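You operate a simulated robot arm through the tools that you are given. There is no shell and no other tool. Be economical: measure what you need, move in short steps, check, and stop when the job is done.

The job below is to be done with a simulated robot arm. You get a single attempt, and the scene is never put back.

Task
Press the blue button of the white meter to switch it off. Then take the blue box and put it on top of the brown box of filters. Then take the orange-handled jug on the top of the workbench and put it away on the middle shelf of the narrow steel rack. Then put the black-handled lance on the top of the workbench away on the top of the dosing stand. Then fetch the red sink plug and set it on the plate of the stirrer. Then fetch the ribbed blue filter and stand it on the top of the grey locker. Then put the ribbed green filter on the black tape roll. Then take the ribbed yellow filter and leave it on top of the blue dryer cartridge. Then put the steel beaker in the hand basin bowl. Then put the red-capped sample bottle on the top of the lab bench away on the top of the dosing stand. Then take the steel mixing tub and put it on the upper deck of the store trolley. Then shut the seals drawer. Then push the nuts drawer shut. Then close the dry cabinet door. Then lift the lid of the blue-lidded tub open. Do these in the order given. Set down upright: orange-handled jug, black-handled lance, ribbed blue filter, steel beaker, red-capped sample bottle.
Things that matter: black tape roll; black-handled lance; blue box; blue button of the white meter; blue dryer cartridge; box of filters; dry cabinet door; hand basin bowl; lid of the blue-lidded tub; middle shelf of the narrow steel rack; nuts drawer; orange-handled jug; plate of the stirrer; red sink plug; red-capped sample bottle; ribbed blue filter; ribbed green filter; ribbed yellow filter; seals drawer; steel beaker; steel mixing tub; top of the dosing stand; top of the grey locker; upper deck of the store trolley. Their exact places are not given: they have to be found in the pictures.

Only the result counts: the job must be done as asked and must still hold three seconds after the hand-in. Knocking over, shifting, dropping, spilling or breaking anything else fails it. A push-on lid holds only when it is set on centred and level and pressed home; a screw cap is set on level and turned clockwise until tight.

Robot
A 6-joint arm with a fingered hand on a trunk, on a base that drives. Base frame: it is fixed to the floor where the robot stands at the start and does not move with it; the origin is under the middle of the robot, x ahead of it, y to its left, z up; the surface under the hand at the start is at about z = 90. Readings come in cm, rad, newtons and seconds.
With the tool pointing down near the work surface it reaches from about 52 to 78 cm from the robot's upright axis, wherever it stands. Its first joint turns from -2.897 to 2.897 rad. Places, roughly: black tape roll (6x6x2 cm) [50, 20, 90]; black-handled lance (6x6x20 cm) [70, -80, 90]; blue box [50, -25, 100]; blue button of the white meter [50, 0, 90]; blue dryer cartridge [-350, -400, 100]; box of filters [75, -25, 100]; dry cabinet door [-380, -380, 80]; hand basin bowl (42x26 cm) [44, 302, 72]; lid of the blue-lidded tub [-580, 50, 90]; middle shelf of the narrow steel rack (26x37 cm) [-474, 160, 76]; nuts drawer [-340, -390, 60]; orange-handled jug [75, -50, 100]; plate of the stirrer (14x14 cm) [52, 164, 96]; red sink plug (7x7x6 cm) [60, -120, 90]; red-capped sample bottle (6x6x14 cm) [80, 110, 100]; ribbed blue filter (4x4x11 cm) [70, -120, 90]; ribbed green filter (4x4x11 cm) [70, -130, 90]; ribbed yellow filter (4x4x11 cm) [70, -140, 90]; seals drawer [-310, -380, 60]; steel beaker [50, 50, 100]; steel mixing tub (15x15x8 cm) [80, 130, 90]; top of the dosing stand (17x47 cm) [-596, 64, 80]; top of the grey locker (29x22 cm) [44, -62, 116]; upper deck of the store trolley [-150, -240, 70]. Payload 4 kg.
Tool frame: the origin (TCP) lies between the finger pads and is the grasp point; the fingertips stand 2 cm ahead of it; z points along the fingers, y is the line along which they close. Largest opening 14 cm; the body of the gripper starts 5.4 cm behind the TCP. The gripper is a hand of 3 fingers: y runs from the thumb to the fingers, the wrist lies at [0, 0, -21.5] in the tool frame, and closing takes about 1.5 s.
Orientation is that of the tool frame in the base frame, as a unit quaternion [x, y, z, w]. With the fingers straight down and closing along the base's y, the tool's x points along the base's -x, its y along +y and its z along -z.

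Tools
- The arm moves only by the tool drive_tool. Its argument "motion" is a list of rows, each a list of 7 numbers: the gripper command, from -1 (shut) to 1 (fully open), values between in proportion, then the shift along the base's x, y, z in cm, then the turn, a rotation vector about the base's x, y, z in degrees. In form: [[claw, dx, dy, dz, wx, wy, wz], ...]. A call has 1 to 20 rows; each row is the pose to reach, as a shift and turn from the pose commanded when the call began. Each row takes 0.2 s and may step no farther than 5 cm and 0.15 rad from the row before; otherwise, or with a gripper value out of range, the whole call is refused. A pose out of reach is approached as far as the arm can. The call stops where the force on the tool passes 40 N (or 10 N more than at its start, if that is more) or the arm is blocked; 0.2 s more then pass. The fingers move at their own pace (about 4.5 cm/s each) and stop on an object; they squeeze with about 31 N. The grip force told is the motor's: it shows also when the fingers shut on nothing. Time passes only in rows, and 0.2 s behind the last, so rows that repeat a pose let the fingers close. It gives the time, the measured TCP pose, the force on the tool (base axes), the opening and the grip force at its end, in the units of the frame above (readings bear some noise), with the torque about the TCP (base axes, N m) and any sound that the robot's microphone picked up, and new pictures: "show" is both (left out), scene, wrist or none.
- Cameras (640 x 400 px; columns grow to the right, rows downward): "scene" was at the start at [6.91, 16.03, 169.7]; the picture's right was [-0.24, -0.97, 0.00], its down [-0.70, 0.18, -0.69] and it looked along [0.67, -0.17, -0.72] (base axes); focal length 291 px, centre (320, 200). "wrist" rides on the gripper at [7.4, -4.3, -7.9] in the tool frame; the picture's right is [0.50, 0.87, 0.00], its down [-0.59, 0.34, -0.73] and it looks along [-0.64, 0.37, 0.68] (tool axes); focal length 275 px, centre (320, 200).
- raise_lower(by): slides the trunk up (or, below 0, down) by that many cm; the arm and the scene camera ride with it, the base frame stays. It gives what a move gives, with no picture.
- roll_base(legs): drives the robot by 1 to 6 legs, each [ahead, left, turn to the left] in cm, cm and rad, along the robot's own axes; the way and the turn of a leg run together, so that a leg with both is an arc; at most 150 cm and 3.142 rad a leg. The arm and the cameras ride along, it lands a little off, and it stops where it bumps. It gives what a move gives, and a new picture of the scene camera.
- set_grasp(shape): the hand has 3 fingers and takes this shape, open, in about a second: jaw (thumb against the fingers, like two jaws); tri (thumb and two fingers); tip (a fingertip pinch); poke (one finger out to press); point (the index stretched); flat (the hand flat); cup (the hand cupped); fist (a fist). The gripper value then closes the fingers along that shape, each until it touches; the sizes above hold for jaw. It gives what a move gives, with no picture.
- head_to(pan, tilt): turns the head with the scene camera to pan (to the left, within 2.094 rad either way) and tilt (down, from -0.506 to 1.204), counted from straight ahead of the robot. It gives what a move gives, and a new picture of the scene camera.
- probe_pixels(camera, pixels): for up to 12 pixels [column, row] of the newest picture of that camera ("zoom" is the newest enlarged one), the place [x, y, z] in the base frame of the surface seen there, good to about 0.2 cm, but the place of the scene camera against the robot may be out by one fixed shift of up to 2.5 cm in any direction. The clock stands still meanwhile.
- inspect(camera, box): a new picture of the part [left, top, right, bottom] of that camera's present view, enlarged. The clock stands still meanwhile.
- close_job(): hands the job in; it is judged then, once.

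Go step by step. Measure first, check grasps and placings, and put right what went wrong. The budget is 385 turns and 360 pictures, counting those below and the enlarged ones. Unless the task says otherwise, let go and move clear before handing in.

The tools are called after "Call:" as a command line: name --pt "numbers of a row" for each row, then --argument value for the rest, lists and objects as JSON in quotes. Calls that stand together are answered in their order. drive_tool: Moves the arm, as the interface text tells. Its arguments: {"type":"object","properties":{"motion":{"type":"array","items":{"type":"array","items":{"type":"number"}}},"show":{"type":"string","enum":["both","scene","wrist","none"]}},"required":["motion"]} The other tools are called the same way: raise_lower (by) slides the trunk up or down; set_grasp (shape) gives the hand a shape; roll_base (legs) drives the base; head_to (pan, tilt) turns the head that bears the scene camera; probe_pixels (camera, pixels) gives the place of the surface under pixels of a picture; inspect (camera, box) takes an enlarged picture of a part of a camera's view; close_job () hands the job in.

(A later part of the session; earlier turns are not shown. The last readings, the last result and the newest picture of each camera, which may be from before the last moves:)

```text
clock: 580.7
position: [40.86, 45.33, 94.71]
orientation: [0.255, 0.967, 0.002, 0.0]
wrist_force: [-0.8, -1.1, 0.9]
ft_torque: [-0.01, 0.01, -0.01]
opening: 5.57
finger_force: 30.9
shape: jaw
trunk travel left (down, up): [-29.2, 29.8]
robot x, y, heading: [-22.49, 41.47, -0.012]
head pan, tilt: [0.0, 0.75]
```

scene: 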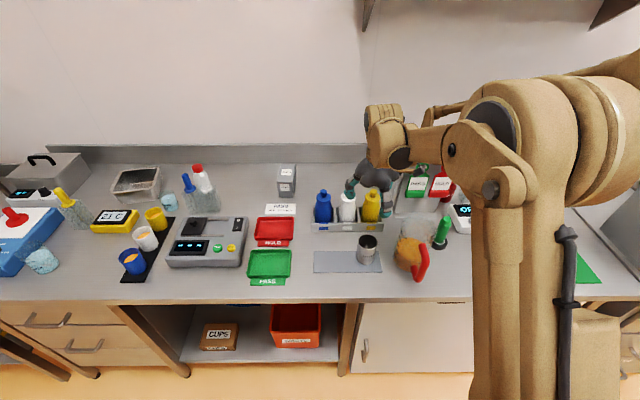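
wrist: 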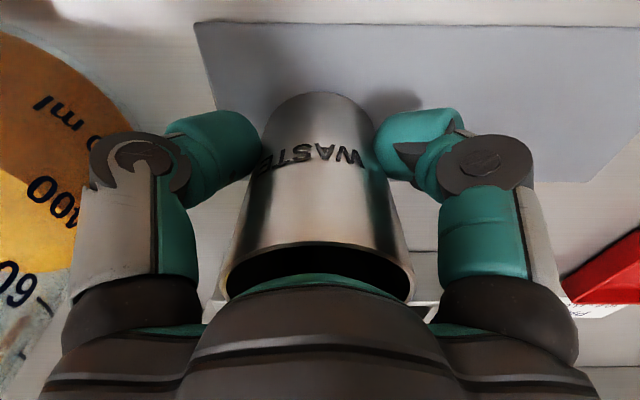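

Gripped (5.6). Lift, back away, drive to the basin at y≈302.

Call:
drive_tool --pt "-1 0 0 2 0 0 0" --pt "-1 0 0 6.5 0 0 0" --pt "-1 0 0 11 0 0 0" --pt "-1 0 0 15.5 0 0 0" --pt "-1 0 0 20 0 0 0" --pt "-1 0 0 24.5 0 0 0" --pt "-1 0 0 29 0 0 0" --show "wrist"

Call:
roll_base --legs '[[-32, 0, 0.01], [0, 85, 0], [0, 85, 0], [0, 80, 0]]'

```text
clock: 582.3
position: [41.19, 45.06, 124.07]
orientation: [0.255, 0.967, 0.002, 0.001]
wrist_force: [0.2, -0.5, -0.2]
ft_torque: [-0.01, -0.01, 0.02]
opening: 5.51
finger_force: 30.9
shape: jaw
trunk travel left (down, up): [-29.2, 29.8]
robot x, y, heading: [-22.73, 41.51, -0.006]
head pan, tilt: [0.0, 0.75]
```

wrist: 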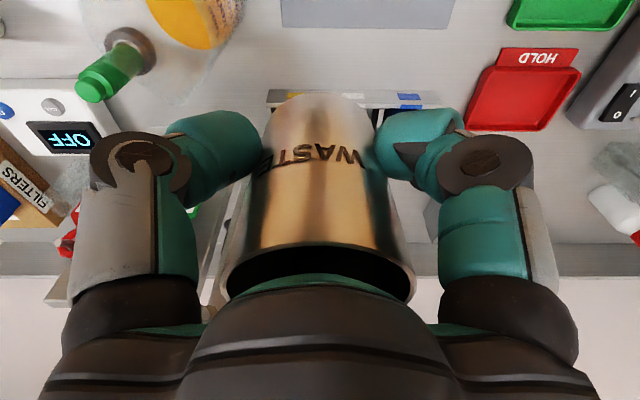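

```text
clock: 596.4
position: [3.56, 293.07, 123.99]
orientation: [0.243, 0.97, 0.002, -0.001]
wrist_force: [-0.3, -0.2, -0.9]
ft_torque: [0.03, 0.01, 0.01]
opening: 5.5
finger_force: 31.8
shape: jaw
trunk travel left (down, up): [-29.2, 29.8]
robot x, y, heading: [-60.11, 288.3, 0.013]
head pan, tilt: [0.0, 0.75]
```

scene: 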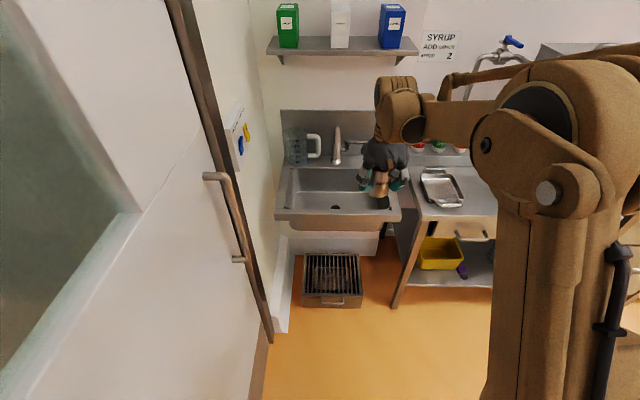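

The sink is at (340,195). Probe the bowl's floor, rim and tap.

Call:
probe_pixels --camera "scene" --pixels '[[335, 205], [310, 205], [355, 195], [330, 185], [290, 195], [380, 215], [335, 218], [337, 160], [300, 172], [335, 210]]'

Call:
inspect --camera "scene" --box '[260, 110, 430, 250]'

```text
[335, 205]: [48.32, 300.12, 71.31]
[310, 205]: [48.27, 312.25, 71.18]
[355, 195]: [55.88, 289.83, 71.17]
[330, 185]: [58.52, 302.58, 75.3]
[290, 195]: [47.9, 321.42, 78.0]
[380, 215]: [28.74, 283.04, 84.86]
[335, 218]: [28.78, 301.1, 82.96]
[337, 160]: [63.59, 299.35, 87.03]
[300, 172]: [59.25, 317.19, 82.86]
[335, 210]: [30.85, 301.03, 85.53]
```

```text
2.86 times, centred on (345, 180) of scene
```

zoom: 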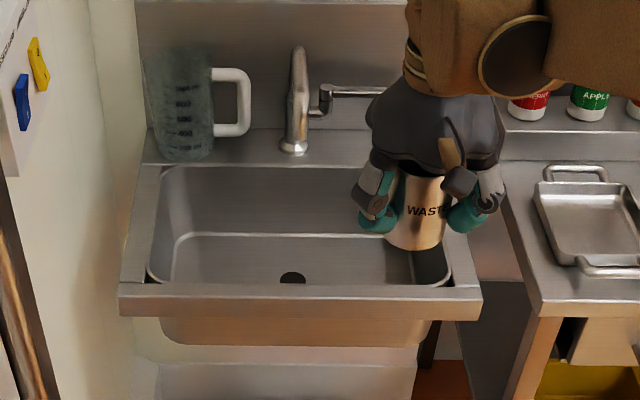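

Bowl floor z≈71.8, rim ≈86, x 31–58, y 284–321; tap at y≈300. I'll set the beaker at ≈(44,291.5). Drive ahead 41, lower the trunk 12.

Call:
roll_base --legs '[[41, 0, -0.013]]'

Call:
raise_lower --by -12

Call:
drive_tool --pt "-1 -0.5 -0.8 0 0 0 0" --pt "-1 -0.5 -0.8 0 0 0 0" --show "both"

```text
clock: 599.0
position: [44.74, 292.44, 123.9]
orientation: [0.25, 0.968, 0.002, -0.001]
wrist_force: [-0.2, 0.0, -0.6]
ft_torque: [-0.03, 0.07, -0.02]
opening: 5.52
finger_force: 31.5
shape: jaw
trunk travel left (down, up): [-29.2, 29.8]
robot x, y, heading: [-19.05, 288.46, 0.003]
head pan, tilt: [0.0, 0.75]
```

scene: 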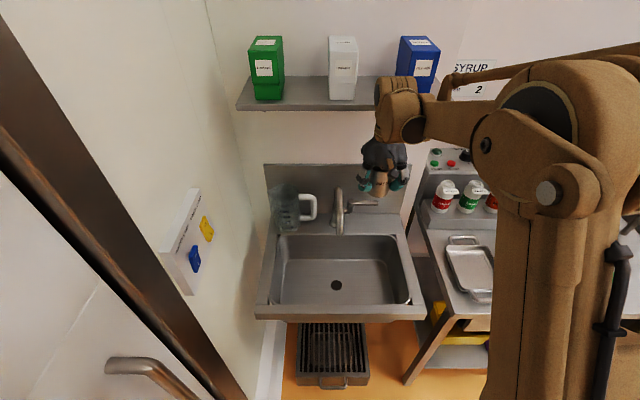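

```text
clock: 600.5
position: [44.77, 292.34, 111.97]
orientation: [0.25, 0.968, 0.002, 0.0]
wrist_force: [0.2, -1.0, 0.3]
ft_torque: [-0.03, -0.01, 0.03]
opening: 5.55
finger_force: 31.2
shape: jaw
trunk travel left (down, up): [-17.2, 41.8]
robot x, y, heading: [-19.18, 288.12, 0.004]
head pan, tilt: [0.0, 0.75]
```

```text
clock: 601.0
position: [44.08, 291.56, 112.0]
orientation: [0.251, 0.968, 0.003, -0.001]
wrist_force: [0.9, 0.4, -0.6]
ft_torque: [-0.01, 0.0, -0.02]
opening: 5.55
finger_force: 30.8
shape: jaw
trunk travel left (down, up): [-17.2, 41.8]
robot x, y, heading: [-18.78, 288.45, 0.001]
head pan, tilt: [0.0, 0.75]
```

scene: 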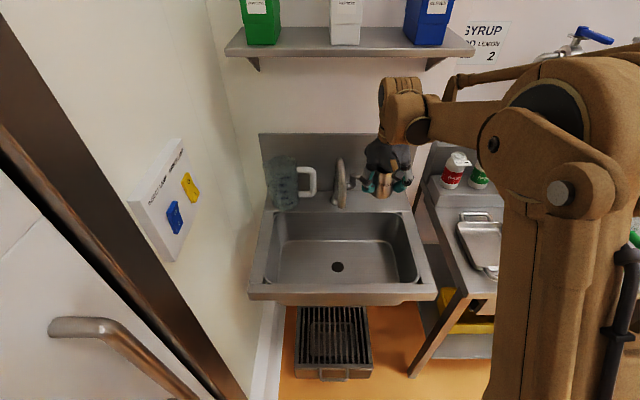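
wrist: 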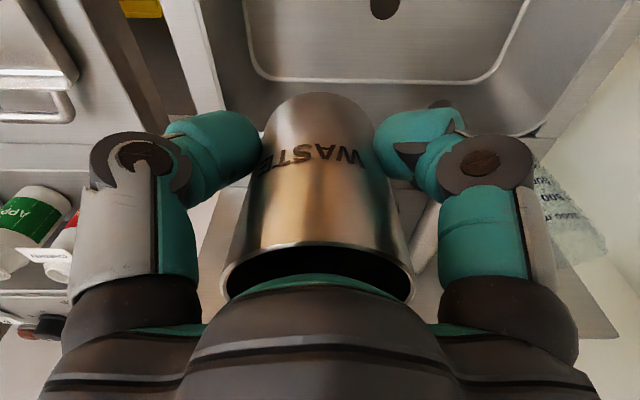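

Call:
probe_pixels --camera "scene" --pixels '[[340, 162], [341, 175], [341, 190], [342, 203], [355, 182], [337, 266], [395, 240], [385, 270], [405, 250], [415, 275]]'

Call:
probe_pixels --camera "wrist" --pixels '[[440, 104], [425, 235], [415, 260], [250, 60], [300, 75], [385, 8], [180, 20], [230, 130]]'

```text
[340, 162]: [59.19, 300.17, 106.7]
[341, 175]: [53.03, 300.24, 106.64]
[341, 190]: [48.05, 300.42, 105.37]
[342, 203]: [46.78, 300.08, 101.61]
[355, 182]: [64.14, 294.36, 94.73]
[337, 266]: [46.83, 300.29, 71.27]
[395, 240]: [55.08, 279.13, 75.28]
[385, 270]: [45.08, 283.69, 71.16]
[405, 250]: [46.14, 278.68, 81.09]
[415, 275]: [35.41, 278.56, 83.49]
```

```text
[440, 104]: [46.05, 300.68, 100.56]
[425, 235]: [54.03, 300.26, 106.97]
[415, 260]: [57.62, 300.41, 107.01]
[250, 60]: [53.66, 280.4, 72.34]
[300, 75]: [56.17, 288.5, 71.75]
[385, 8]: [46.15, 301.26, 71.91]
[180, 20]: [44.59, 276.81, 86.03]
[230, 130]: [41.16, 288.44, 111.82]
```

Spout is at y≈300.3; bowl's right wall at y≈279.5. Use y=288.5. Descend into the bowl.

Call:
drive_tool --pt "-1 0.3 -3 0 0 0 0" --pt "-1 0.3 -3 -4.5 0 0 0" --pt "-1 0.3 -3 -9 0 0 0" --pt "-1 0.3 -3 -13.5 0 0 0" --pt "-1 0.3 -3 -18 0 0 0" --pt "-1 0.3 -3 -22.5 0 0 0" --pt "-1 0.3 -3 -27 0 0 0" --pt "-1 0.3 -3 -30 0 0 0" --pt "-1 0.3 -3 -30 0 0 0" --show "both"

```text
clock: 603.0
position: [44.31, 288.37, 82.1]
orientation: [0.25, 0.968, 0.002, -0.001]
wrist_force: [-0.6, 0.3, -0.4]
ft_torque: [-0.03, 0.02, -0.02]
opening: 5.53
finger_force: 30.9
shape: jaw
trunk travel left (down, up): [-17.2, 41.8]
robot x, y, heading: [-19.16, 288.29, 0.002]
head pan, tilt: [0.0, 0.75]
```

scene: 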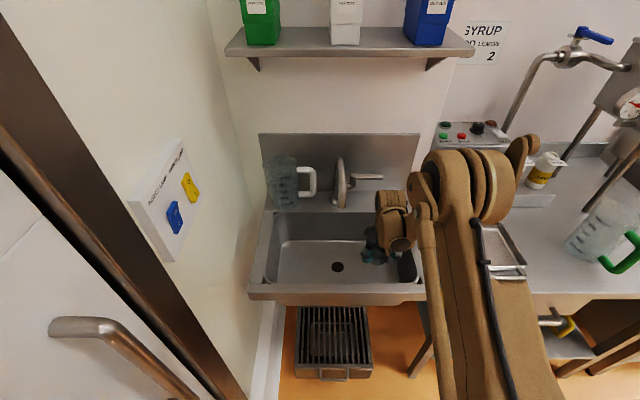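
wrist: 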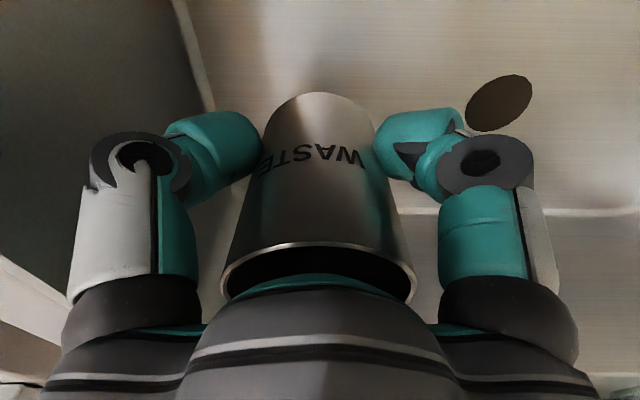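

Call:
drive_tool --pt "-1 0 0 -2 0 0 0" --pt "-1 0 0 -3.8 0 0 0" --pt "-1 0 0 -4.8 0 0 0" --pt "-1 0 0 -5.3 0 0 0" --pt "-1 0 0 -5.7 0 0 0" --pt "-1 0 0 -6 0 0 0" --pt "-1 0 0 -6 0 0 0" --show "none"

```text
clock: 604.6
position: [44.49, 288.63, 76.0]
orientation: [0.25, 0.968, 0.002, 0.001]
wrist_force: [11.9, -3.1, 31.3]
ft_torque: [-0.19, -0.01, 0.05]
opening: 5.62
finger_force: 30.8
shape: jaw
trunk travel left (down, up): [-17.2, 41.8]
robot x, y, heading: [-19.01, 288.15, -0.004]
head pan, tilt: [0.0, 0.75]
```

Bottom contact (31 N). Release and rise.

Call:
drive_tool --pt "-1 0 0 0.3 0 0 0" --pt "-0.7 0 0 0.3 0 0 0" --pt "-0.4 0 0 0.3 0 0 0" --pt "-0.1 0 0 0.3 0 0 0" --pt "0.15 0 0 0.3 0 0 0" --pt "0.15 0 0 0.3 0 0 0" --pt "0.15 0 0 2 0 0 0" --pt "0.15 0 0 5 0 0 0" --pt "0.15 0 0 9 0 0 0" --pt "0.15 0 0 13.5 0 0 0" --pt "0.15 0 0 18 0 0 0" --pt "0.15 0 0 22.5 0 0 0" --pt "0.15 0 0 27 0 0 0" --pt "0.15 0 0 31.5 0 0 0" --pt "0.15 0 0 36 0 0 0" --show "scene"

Call:
inspect --camera "scene" --box '[240, 160, 450, 310]'

```text
clock: 607.9
position: [44.8, 288.57, 111.84]
orientation: [0.25, 0.968, 0.001, 0.001]
wrist_force: [0.5, 0.2, -0.5]
ft_torque: [0.01, 0.0, 0.0]
opening: 7.99
finger_force: 0.1
shape: jaw
trunk travel left (down, up): [-17.2, 41.8]
robot x, y, heading: [-19.29, 288.66, -0.009]
head pan, tilt: [0.0, 0.75]
```

scene: 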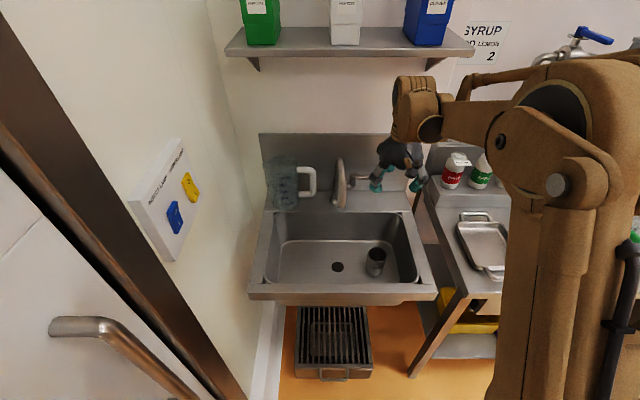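

```text
2.67 times, centred on (345, 235) of scene
```

zoom: 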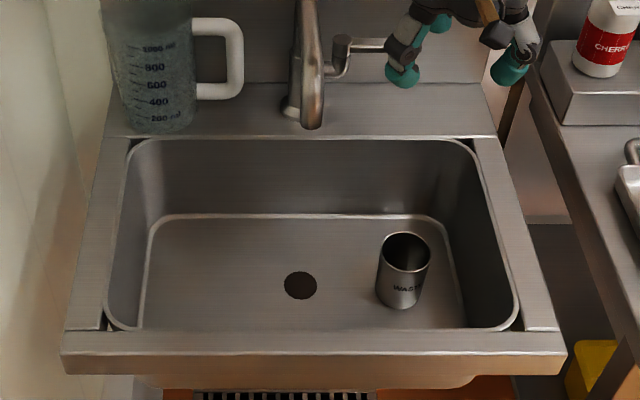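

Beaker stands in the basin. Next the red-capped bottle at y≈110.

Call:
raise_lower --by 12

Call:
roll_base --legs '[[-38, 0, 0.009], [0, -90, 0], [0, -92, 0], [45, 0, 0]]'

Call:
inspect --camera "scene" --box '[230, 120, 430, 270]'

```text
clock: 609.4
position: [44.98, 288.55, 123.87]
orientation: [0.251, 0.968, 0.002, -0.001]
wrist_force: [0.1, 0.1, 0.6]
ft_torque: [0.02, 0.0, -0.01]
opening: 7.99
finger_force: 0.1
shape: jaw
trunk travel left (down, up): [-29.2, 29.8]
robot x, y, heading: [-19.12, 288.13, 0.002]
head pan, tilt: [0.0, 0.75]
```

```text
clock: 622.9
position: [54.83, 106.04, 123.75]
orientation: [0.249, 0.969, 0.002, 0.0]
wrist_force: [-0.7, 0.7, -0.1]
ft_torque: [0.01, -0.02, 0.02]
opening: 8.0
finger_force: 0.0
shape: jaw
trunk travel left (down, up): [-29.2, 29.8]
robot x, y, heading: [-9.53, 105.62, 0.007]
head pan, tilt: [0.0, 0.75]
```

scene: 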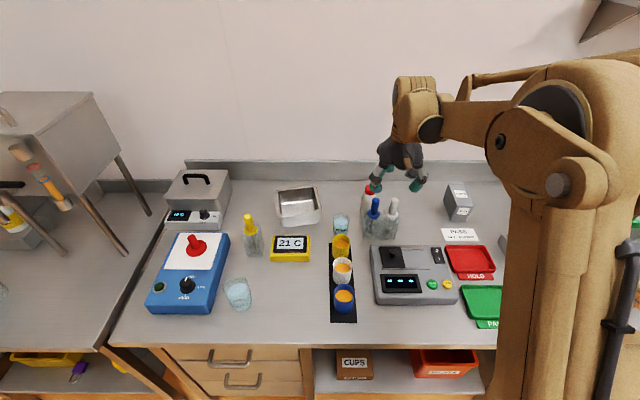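

```text
2.67 times, centred on (330, 195) of scene
```

zoom: 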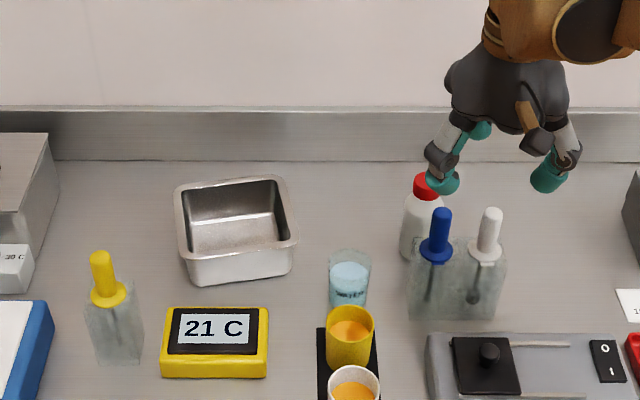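

The red-capped white bottle stands behind two dropper bottles. Move the hand up/left a bit and probe all with the wrist camera.

Call:
probe_pixels --camera "zoom" --pixels '[[422, 185], [413, 220], [438, 215], [437, 250], [488, 215], [485, 245], [350, 260], [470, 300], [235, 180], [180, 220], [295, 230], [235, 275]]'

Call:
drive_tool --pt "0.15 4 0 0 0 0 0" --pt "0.15 8.5 0.5 0 0 0 0" --pt "0.15 13 1 0 0 0 0" --pt "0.15 13 1 0 0 0 0" --show "wrist"

```text
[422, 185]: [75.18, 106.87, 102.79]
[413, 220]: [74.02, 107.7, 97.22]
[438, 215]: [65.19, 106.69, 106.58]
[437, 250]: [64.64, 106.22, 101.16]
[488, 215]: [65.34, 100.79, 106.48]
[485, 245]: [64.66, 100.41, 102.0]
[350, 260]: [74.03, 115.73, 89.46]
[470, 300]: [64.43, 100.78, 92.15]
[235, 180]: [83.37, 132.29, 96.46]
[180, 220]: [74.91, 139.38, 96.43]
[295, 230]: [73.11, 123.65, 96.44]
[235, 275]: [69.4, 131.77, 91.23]
```

```text
clock: 623.9
position: [67.63, 107.13, 123.65]
orientation: [0.248, 0.969, 0.002, 0.001]
wrist_force: [0.5, 0.0, -0.8]
ft_torque: [-0.04, -0.06, 0.01]
opening: 8.04
finger_force: 0.1
shape: jaw
trunk travel left (down, up): [-29.2, 29.8]
robot x, y, heading: [-8.92, 105.59, 0.006]
head pan, tilt: [0.0, 0.75]
```

wrist: 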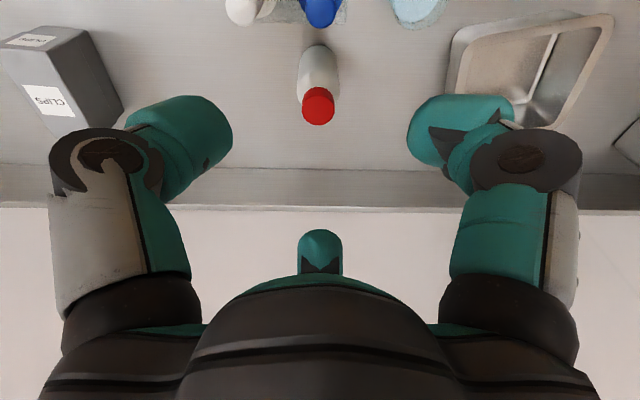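

Bottle ≈(75,107.6). The camera stalk would hit the dropper bottles, so turn the hand −90° (stalk to +y), and drive ahead 10.

Call:
roll_base --legs '[[9.5, 0, 0]]'

Call:
drive_tool --pt "0.15 -0.3 0 0 0 0 -8" --pt "0.15 -0.6 0 0 0 0 -16" --pt "0.15 -0.9 0 0 0 0 -24" --pt "0.15 -1.2 0 0 0 0 -32" --pt "0.15 -1.5 0 0 0 0 -40" --pt "0.15 -1.8 0 0 0 0 -48" --pt "0.15 -2 0 0 0 0 -56" --pt "0.15 -2 0 0 0 0 -64" --pt "0.15 -2 0 0 0 0 -72" --pt "0.15 -2 0 0 0 0 -80" --pt "0.15 -2 0 0 0 0 -88" --pt "0.15 -2 0 0 0 0 -88" --show "wrist"

```text
clock: 625.0
position: [77.58, 106.83, 123.46]
orientation: [0.249, 0.969, 0.001, -0.001]
wrist_force: [1.4, -0.1, -0.5]
ft_torque: [0.01, 0.02, 0.03]
opening: 7.98
finger_force: 0.1
shape: jaw
trunk travel left (down, up): [-29.2, 29.8]
robot x, y, heading: [0.42, 105.75, 0.001]
head pan, tilt: [0.0, 0.75]
```

scene: 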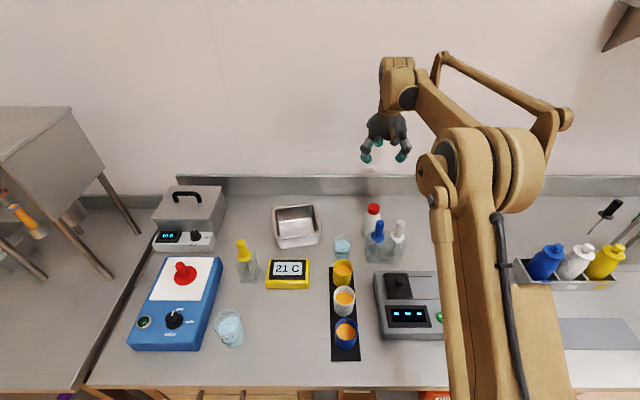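

```text
clock: 627.6
position: [75.32, 106.98, 123.61]
orientation: [0.852, 0.523, 0.001, 0.001]
wrist_force: [-0.2, 0.1, -0.5]
ft_torque: [-0.02, -0.01, -0.03]
opening: 8.0
finger_force: 0.1
shape: jaw
trunk travel left (down, up): [-29.2, 29.8]
robot x, y, heading: [0.73, 105.67, 0.002]
head pan, tilt: [0.0, 0.75]
```

wrist: 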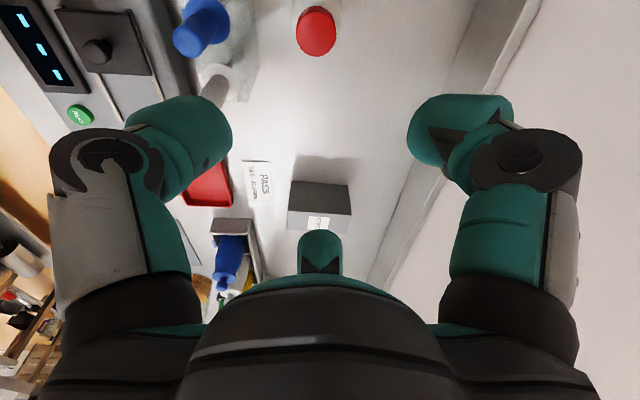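

Call:
probe_pixels --camera "wrist" --pixels '[[316, 28], [298, 28], [334, 28], [316, 48], [316, 12], [205, 20], [225, 70]]'

```text
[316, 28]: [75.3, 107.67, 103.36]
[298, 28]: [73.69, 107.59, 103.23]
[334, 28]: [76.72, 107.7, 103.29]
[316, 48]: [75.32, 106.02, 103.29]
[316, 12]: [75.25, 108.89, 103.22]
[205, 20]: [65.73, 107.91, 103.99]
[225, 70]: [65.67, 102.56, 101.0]
```

Cap centre (75.25,107.5), top z 103.3. Descend to z 98.4 and grip the body.

Call:
drive_tool --pt "0.3 0 0.5 -4.5 0 0 0" --pt "0.3 0 0.5 -9 0 0 0" --pt "0.3 0 0.5 -13.5 0 0 0" --pt "0.3 0 0.5 -18 0 0 0" --pt "0.3 0 0.5 -22 0 0 0" --pt "0.3 0 0.5 -25.2 0 0 0" --pt "0.3 0 0.5 -25.2 0 0 0" --show "both"

Call:
inspect --camera "scene" --box '[320, 160, 440, 280]'

```text
clock: 629.2
position: [75.4, 107.48, 98.18]
orientation: [0.852, 0.524, 0.001, 0.001]
wrist_force: [-0.5, -0.4, -0.4]
ft_torque: [0.01, 0.01, 0.02]
opening: 9.04
finger_force: 0.0
shape: jaw
trunk travel left (down, up): [-29.2, 29.8]
robot x, y, heading: [0.41, 106.03, -0.003]
head pan, tilt: [0.0, 0.75]
```

scene: 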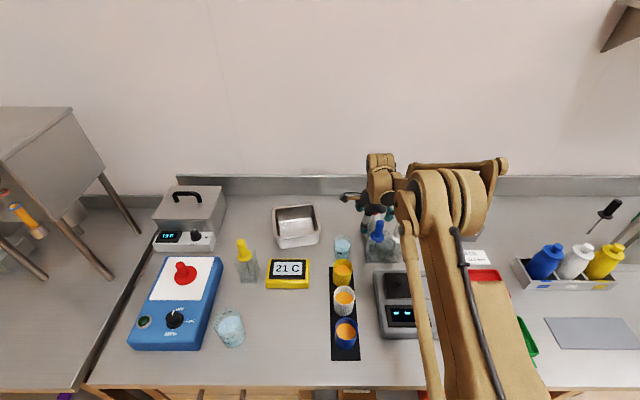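
wrist: 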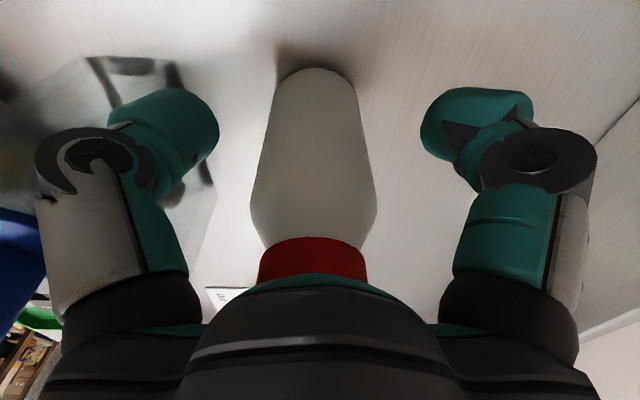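

```text
3.33 times, centred on (380, 220) of scene
```

zoom: 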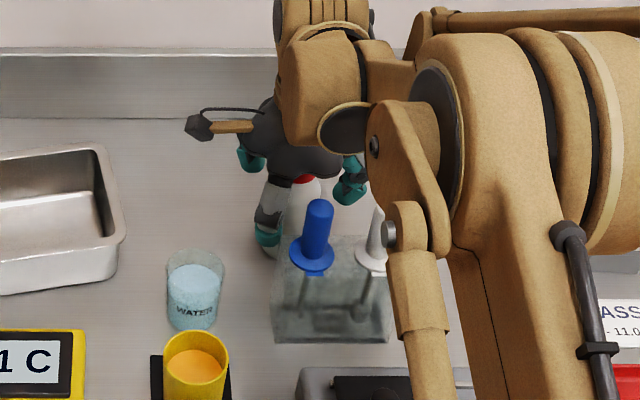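

Bottle is centred between the fingers, no contact. Close and lift.

Call:
drive_tool --pt "0 0 0 0 0 0 0" --pt "-0.4 0 0 0 0 0 0" --pt "-0.8 0 0 0 0 0 0" --pt "-1 0 0 0 0 0 0" --pt "-1 0 0 0 0 0 0" --pt "-1 0 0 0 0 0 0" --pt "-1 0 0 0 0 0 0" --pt "-1 0 0 1.5 0 0 0" --pt "-1 0 0 5 0 0 0" --pt "-1 0 0 9.5 0 0 0" --pt "-1 0 0 14 0 0 0" --pt "-1 0 0 18.5 0 0 0" --pt "-1 0 0 23 0 0 0" --pt "-1 0 0 27.5 0 0 0" --pt "-1 0 0 32 0 0 0" --show "wrist"

```text
clock: 632.4
position: [75.18, 107.83, 130.76]
orientation: [0.852, 0.524, 0.001, 0.001]
wrist_force: [0.1, -0.8, -1.4]
ft_torque: [0.01, -0.01, -0.01]
opening: 4.68
finger_force: 30.9
shape: jaw
trunk travel left (down, up): [-29.2, 29.8]
robot x, y, heading: [0.52, 105.74, -0.001]
head pan, tilt: [0.0, 0.75]
```

wrist: 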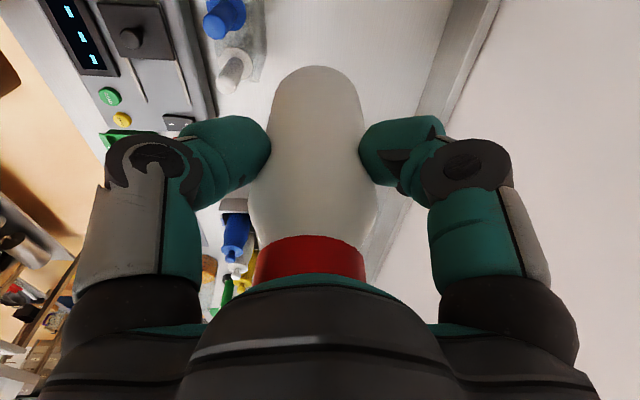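

Bottle held (4.7, body). Rotate the hand back +87° (stalk toward robot), then drive backward to the dosing stand.

Call:
roll_base --legs '[[-61, -28, 0]]'

Call:
drive_tool --pt "-1 -1 0 0 0 0 8" --pt "-1 -2 0 0 0 0 16" --pt "-1 -3 0 0 0 0 24" --pt "-1 -4 0 0 0 0 32" --pt "-1 -5 0 0 0 0 40" --pt "-1 -6 0 0 0 0 48" --pt "-1 -7 0 0 0 0 56" --pt "-1 -8 0 0 0 0 64" --pt "-1 -9 0 0 0 0 72" --pt "-1 -10 0 0 0 0 80" --pt "-1 -11 0 0 0 0 87" --pt "-1 -13 0 0 0 0 87" --pt "-1 -15 0 0 0 0 87" --show "none"

Call:
roll_base --legs '[[-130, 0, 0], [-130, 0, 0], [-115, 16, 0]]'

```text
clock: 636.1
position: [15.92, 78.95, 130.85]
orientation: [0.85, 0.526, 0.0, 0.002]
wrist_force: [-0.3, -0.4, -3.0]
ft_torque: [0.03, -0.03, 0.01]
opening: 4.68
finger_force: 31.2
shape: jaw
trunk travel left (down, up): [-29.2, 29.8]
robot x, y, heading: [-58.65, 76.82, 0.007]
head pan, tilt: [0.0, 0.75]
```

scene: 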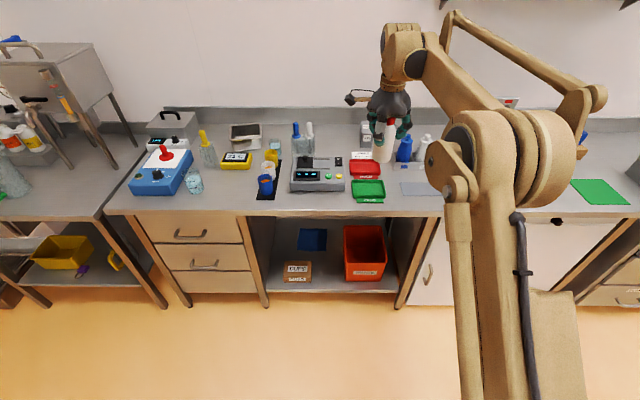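

```text
clock: 638.9
position: [0.88, 79.14, 130.73]
orientation: [0.254, 0.967, 0.002, 0.0]
wrist_force: [0.5, -0.4, -1.7]
ft_torque: [0.03, 0.03, -0.01]
opening: 4.66
finger_force: 30.8
shape: jaw
trunk travel left (down, up): [-29.2, 29.8]
robot x, y, heading: [-58.59, 76.33, 0.004]
head pan, tilt: [0.0, 0.75]
```

```text
clock: 657.0
position: [-374.02, 76.63, 130.79]
orientation: [0.222, 0.975, 0.002, 0.0]
wrist_force: [0.0, -0.9, -2.0]
ft_torque: [0.0, 0.02, -0.03]
opening: 4.65
finger_force: 31.1
shape: jaw
trunk travel left (down, up): [-29.2, 29.8]
robot x, y, heading: [-433.33, 70.12, 0.077]
head pan, tilt: [0.0, 0.75]
```

scene: 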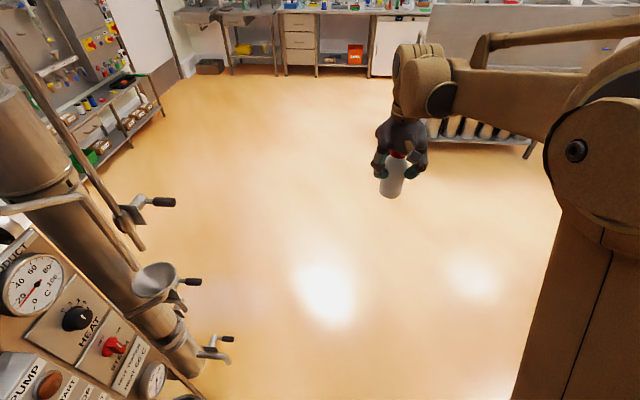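

At (−433,70), heading drifted 0.08. Correct heading and y, then continue.

Call:
roll_base --legs '[[0, 37, -0.077], [-80, 3, 0], [-82, 0, 0]]'

```text
clock: 667.4
position: [-540.93, 112.21, 130.76]
orientation: [0.265, 0.964, 0.003, 0.001]
wrist_force: [0.2, 0.2, -2.1]
ft_torque: [0.01, 0.0, -0.02]
opening: 4.68
finger_force: 31.5
shape: jaw
trunk travel left (down, up): [-29.2, 29.8]
robot x, y, heading: [-600.61, 110.88, -0.011]
head pan, tilt: [0.0, 0.75]
```

scene: 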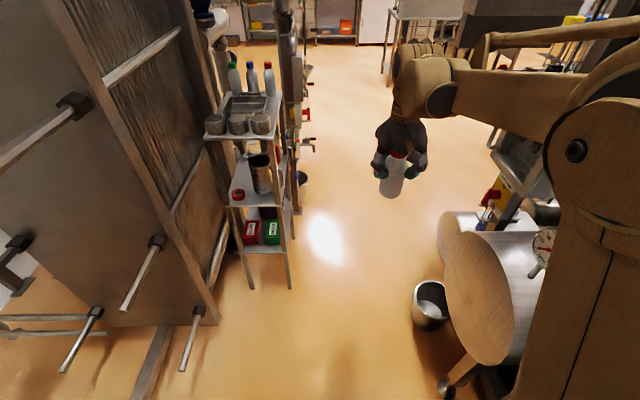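

Call:
roll_base --legs '[[10, 19, 0], [0, 0, -1.56]]'

Call:
head_to --pan 0.0 --tilt 0.8

Call:
inspect --camera "scene" --box '[240, 150, 440, 300]'

```text
clock: 672.9
position: [-588.06, 69.84, 130.77]
orientation: [0.865, 0.502, 0.001, 0.001]
wrist_force: [-0.5, 0.7, -2.7]
ft_torque: [0.0, 0.0, -0.01]
opening: 4.65
finger_force: 31.6
shape: jaw
trunk travel left (down, up): [-29.2, 29.8]
robot x, y, heading: [-590.5, 129.72, -1.565]
head pan, tilt: [0.0, 0.75]
```

scene: 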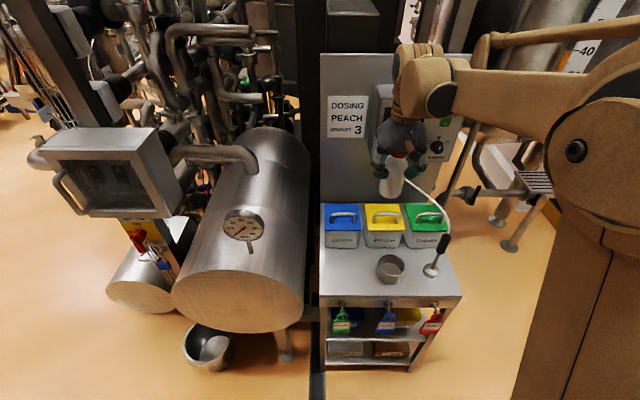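

```text
clock: 673.5
position: [-588.1, 69.92, 130.72]
orientation: [0.864, 0.503, 0.003, 0.0]
wrist_force: [0.1, -0.9, -2.4]
ft_torque: [0.02, -0.04, -0.03]
opening: 4.64
finger_force: 31.5
shape: jaw
trunk travel left (down, up): [-29.2, 29.8]
robot x, y, heading: [-590.66, 129.21, -1.562]
head pan, tilt: [0.0, 0.799]
```

scene: 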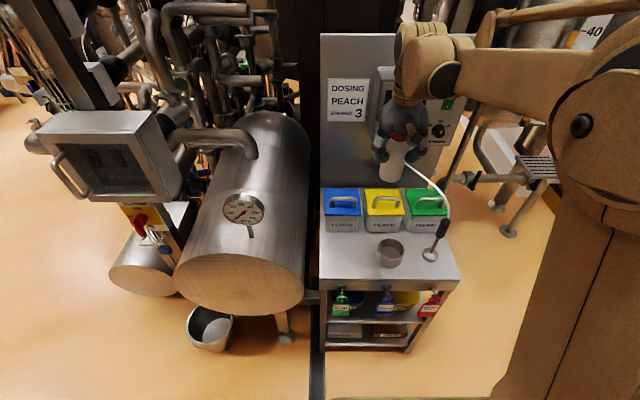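

```text
2.67 times, centred on (340, 225) of scene
```

zoom: 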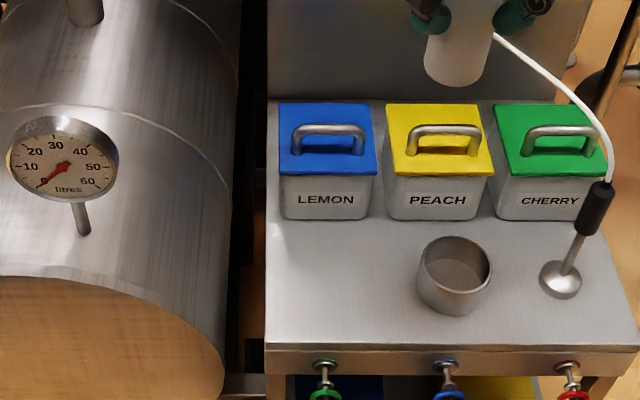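

Move to (−577.5,67) and lower to just above contact (TCP ≈89.5).

Call:
drive_tool --pt "-1 3 -0.8 0 0 0 0" --pt "-1 6.5 -1.8 0 0 0 0" --pt "-1 10.6 -2.9 -1 0 0 0" --pt "-1 10.6 -2.9 -5.5 0 0 0" --pt "-1 10.6 -2.9 -10 0 0 0" --pt "-1 10.6 -2.9 -14.5 0 0 0" --pt "-1 10.6 -2.9 -19 0 0 0" --pt "-1 10.6 -2.9 -23.5 0 0 0" --pt "-1 10.6 -2.9 -28 0 0 0" --pt "-1 10.6 -2.9 -32.5 0 0 0" --pt "-1 10.6 -2.9 -37 0 0 0" --pt "-1 10.6 -2.9 -40 0 0 0" --pt "-1 10.6 -2.9 -40 0 0 0" --show "both"

Call:
inspect --camera "scene" --box '[270, 170, 440, 300]'

```text
clock: 676.3
position: [-577.52, 66.62, 90.57]
orientation: [0.864, 0.503, 0.002, 0.002]
wrist_force: [-0.3, 0.0, -3.3]
ft_torque: [-0.01, 0.02, -0.01]
opening: 4.65
finger_force: 30.7
shape: jaw
trunk travel left (down, up): [-29.2, 29.8]
robot x, y, heading: [-590.39, 129.83, -1.564]
head pan, tilt: [0.0, 0.799]
```

scene: 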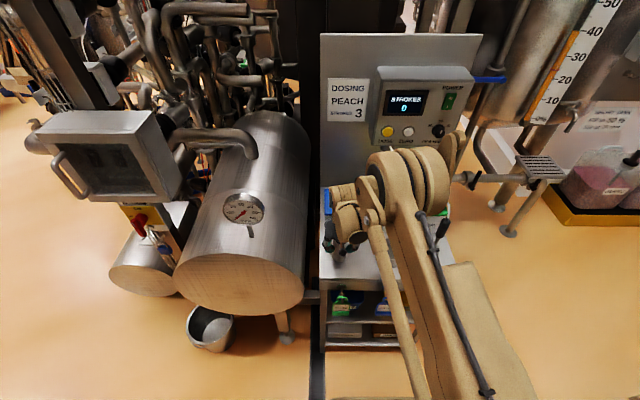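
wrist: 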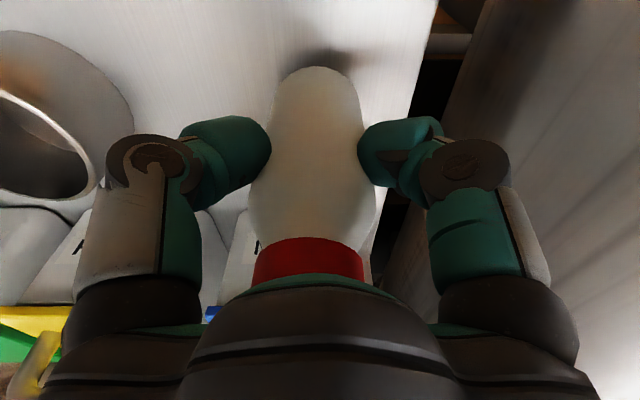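

```text
3.08 times, centred on (355, 235) of scene
```

zoom: 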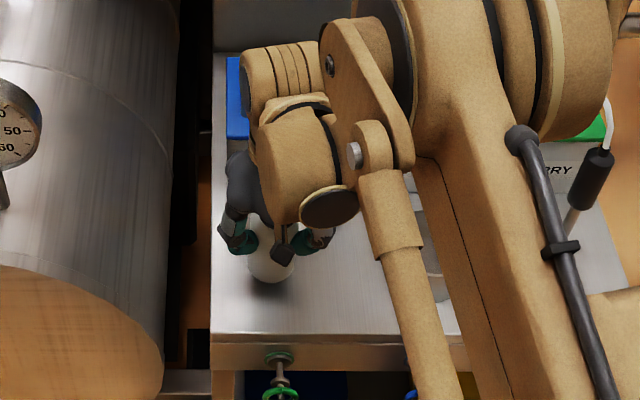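

Call:
drive_tool --pt "-1 0 0 -1 0 0 0" --pt "-1 0 0 -1.7 0 0 0" --pt "-1 0 0 -2.1 0 0 0" --pt "-1 0 0 -2.4 0 0 0" --pt "-1 0 0 -2.6 0 0 0" --pt "-1 0 0 -2.6 0 0 0" --show "none"

```text
clock: 677.7
position: [-577.58, 66.89, 88.1]
orientation: [0.865, 0.503, 0.001, 0.001]
wrist_force: [0.6, -1.8, 2.4]
ft_torque: [-0.08, 0.05, 0.04]
opening: 4.65
finger_force: 31.2
shape: jaw
trunk travel left (down, up): [-29.2, 29.8]
robot x, y, heading: [-590.12, 130.06, -1.564]
head pan, tilt: [0.0, 0.799]
```

Contact. Open and rise straight.

Call:
drive_tool --pt "-0.7 0 0 0 0 0 0" --pt "-0.4 0 0 0 0 0 0" --pt "-0.1 0 0 0 0 0 0" --pt "0.1 0 0 0 0 0 0" --pt "0.1 0 0 0 0 0 0" --pt "0.1 0 0 2 0 0 0" --pt "0.1 0 0 5 0 0 0" --pt "0.1 0 0 9 0 0 0" --pt "0.1 0 0 13.5 0 0 0" --pt "0.1 0 0 18 0 0 0" --pt "0.1 0 0 22.5 0 0 0" --pt "0.1 0 0 27 0 0 0" --pt "0.1 0 0 31.5 0 0 0" --pt "0.1 -6 1.5 35 0 0 0" --pt "0.1 -10 3 38 0 0 0" --show "none"

Call:
inspect --camera "scene" --box '[270, 160, 460, 300]'

```text
refused: row 14 steps farther than a row can; nothing moved
```

```text
2.86 times, centred on (365, 230) of scene
```

zoom: 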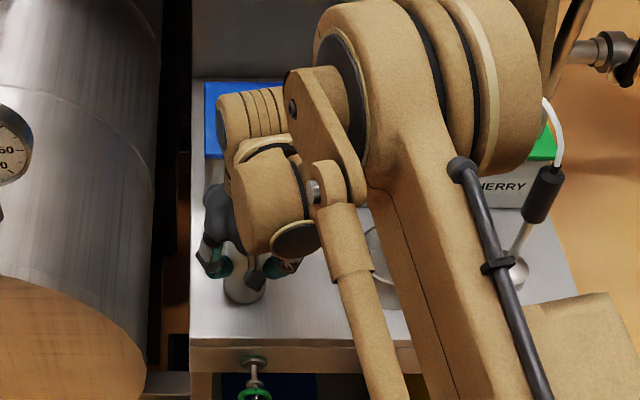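

Call:
drive_tool --pt "-0.7 0 0 0 0 0 0" --pt "-0.4 0 0 0 0 0 0" --pt "-0.1 0 0 0 0 0 0" --pt "0.1 0 0 0 0 0 0" --pt "0.1 0 0 0 0 0 0" --pt "0.1 0 0 2 0 0 0" --pt "0.1 0 0 5 0 0 0" --pt "0.1 0 0 9 0 0 0" --pt "0.1 0 0 13.5 0 0 0" --pt "0.1 0 0 18 0 0 0" --pt "0.1 0 0 22.5 0 0 0" --pt "0.1 0 0 27 0 0 0" --pt "0.1 0 0 31.5 0 0 0" --pt "0.1 0 0 36 0 0 0" --pt "0.1 0 3 39 0 0 0" --pt "0.1 0 6 41 0 0 0" --show "wrist"

Call:
inspect --camera "scene" --box '[270, 160, 460, 300]'

```text
clock: 681.1
position: [-577.63, 73.28, 129.45]
orientation: [0.865, 0.502, 0.001, 0.001]
wrist_force: [0.0, 0.9, -0.2]
ft_torque: [0.01, 0.01, 0.03]
opening: 7.66
finger_force: 0.1
shape: jaw
trunk travel left (down, up): [-29.2, 29.8]
robot x, y, heading: [-590.46, 129.5, -1.564]
head pan, tilt: [0.0, 0.799]
```

wrist: 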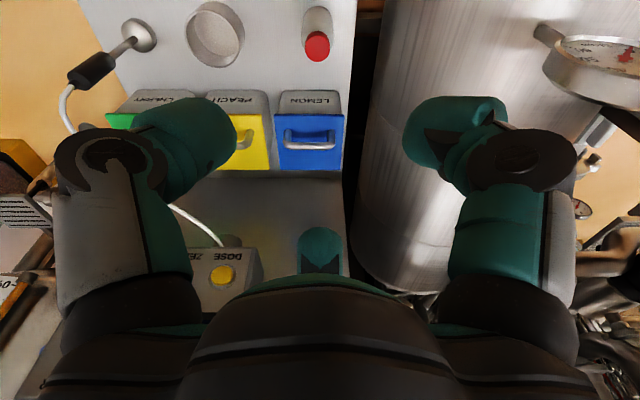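

```text
2.86 times, centred on (365, 230) of scene
```

zoom: 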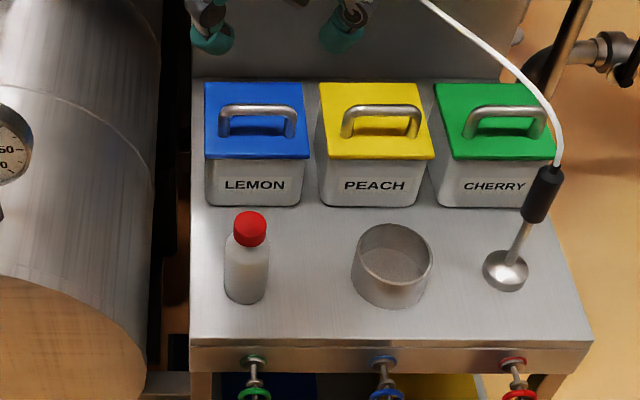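

Bottle done, upright. Now return to the lab bench for the mixing tub.

Call:
roll_base --legs '[[0, 0, 1.564], [-8, -17, 0], [130, 0, 0], [125, -28, 0], [140, 0, 0], [138, 0, 0]]'

Call:
roll_base --legs '[[0, 50, 0], [50, 0, 0]]'

Call:
inspect --camera "scene" --box '[220, 120, 420, 270]'

```text
clock: 712.0
position: [-3.19, 77.37, 129.45]
orientation: [0.272, 0.962, 0.002, 0.0]
wrist_force: [-0.6, -1.2, 0.2]
ft_torque: [0.0, 0.02, -0.02]
opening: 7.66
finger_force: 0.0
shape: jaw
trunk travel left (down, up): [-29.2, 29.8]
robot x, y, heading: [-60.69, 66.53, -0.034]
head pan, tilt: [0.0, 0.799]
```

scene: 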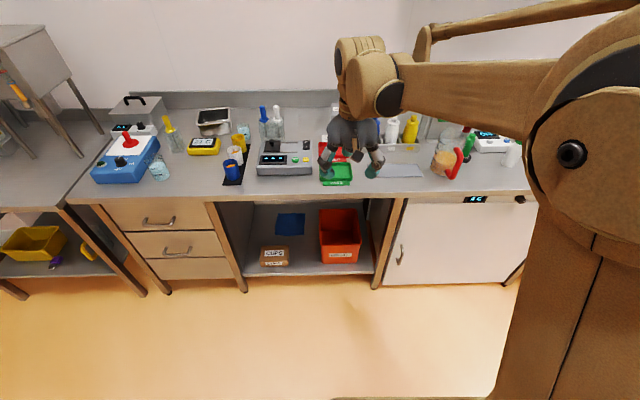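

```text
clock: 717.4
position: [48.74, 124.66, 129.35]
orientation: [0.27, 0.963, 0.002, -0.001]
wrist_force: [0.0, 0.0, 1.0]
ft_torque: [0.03, -0.02, 0.02]
opening: 7.66
finger_force: 0.0
shape: jaw
trunk travel left (down, up): [-29.2, 29.8]
robot x, y, heading: [-8.38, 113.44, -0.025]
head pan, tilt: [0.0, 0.799]
```

scene: 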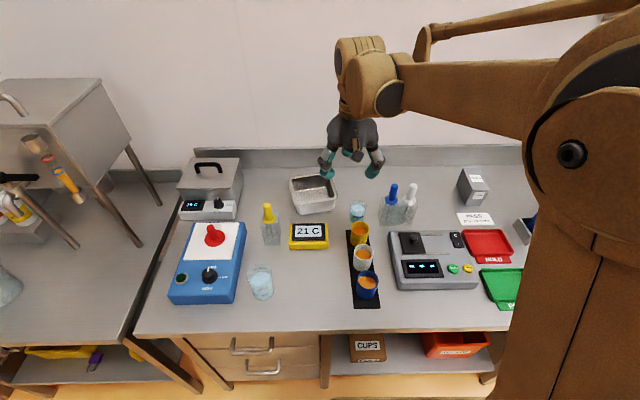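

```text
2.67 times, centred on (320, 195) of scene
```

zoom: 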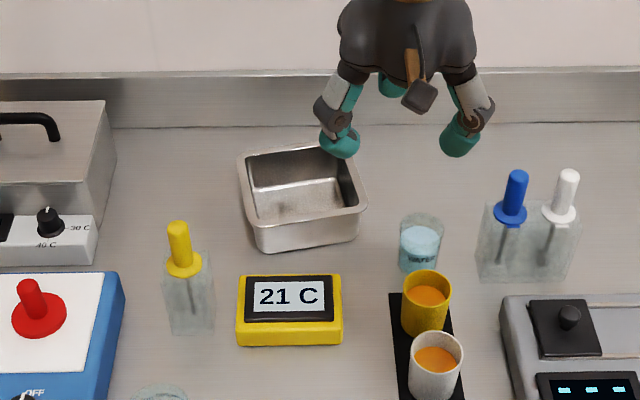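

Move above the tub's near wall and measure with the wrist camera.

Call:
drive_tool --pt "0.1 3.5 2 -1 0 0 0" --pt "0.1 7 4 -3 0 0 0" --pt "0.1 10 6 -5 0 0 0" --pt "0.1 10 6 -9 0 0 0" --pt "0.1 10 6 -9 0 0 0" --show "wrist"

```text
clock: 718.6
position: [58.6, 130.6, 120.47]
orientation: [0.269, 0.963, 0.002, 0.001]
wrist_force: [0.8, -0.2, 1.1]
ft_torque: [-0.02, 0.0, -0.01]
opening: 7.65
finger_force: 0.1
shape: jaw
trunk travel left (down, up): [-29.2, 29.8]
robot x, y, heading: [-8.44, 113.7, -0.02]
head pan, tilt: [0.0, 0.799]
```

wrist: 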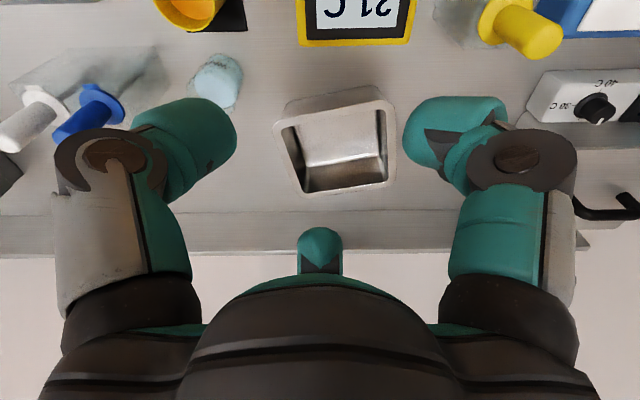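

Call:
probe_pixels --camera "wrist" --pixels '[[276, 128], [384, 100], [330, 113], [293, 193], [393, 182], [330, 122], [330, 160], [283, 155], [390, 140], [335, 95], [345, 185], [300, 140]]'

Call:
inspect --camera "wrist" --box '[250, 70, 420, 210]'

```text
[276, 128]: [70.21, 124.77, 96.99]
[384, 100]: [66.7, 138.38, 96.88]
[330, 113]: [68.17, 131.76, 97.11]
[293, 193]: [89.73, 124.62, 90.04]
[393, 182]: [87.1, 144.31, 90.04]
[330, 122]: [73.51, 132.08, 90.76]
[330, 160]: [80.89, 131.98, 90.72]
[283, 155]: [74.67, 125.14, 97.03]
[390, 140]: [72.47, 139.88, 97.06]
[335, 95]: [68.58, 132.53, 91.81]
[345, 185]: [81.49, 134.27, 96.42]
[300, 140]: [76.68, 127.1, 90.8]
```

```text
2.86 times, centred on (335, 140) of wrist
```

zoom: 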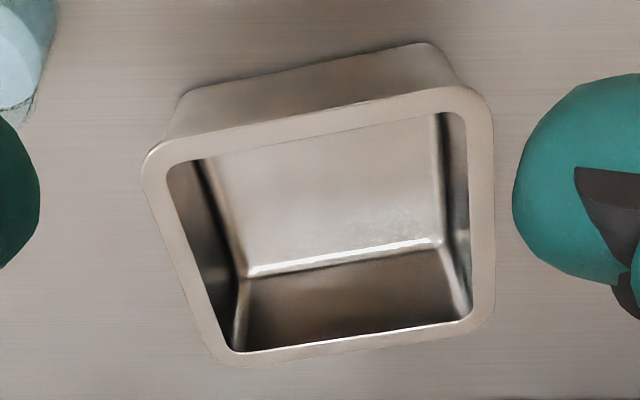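

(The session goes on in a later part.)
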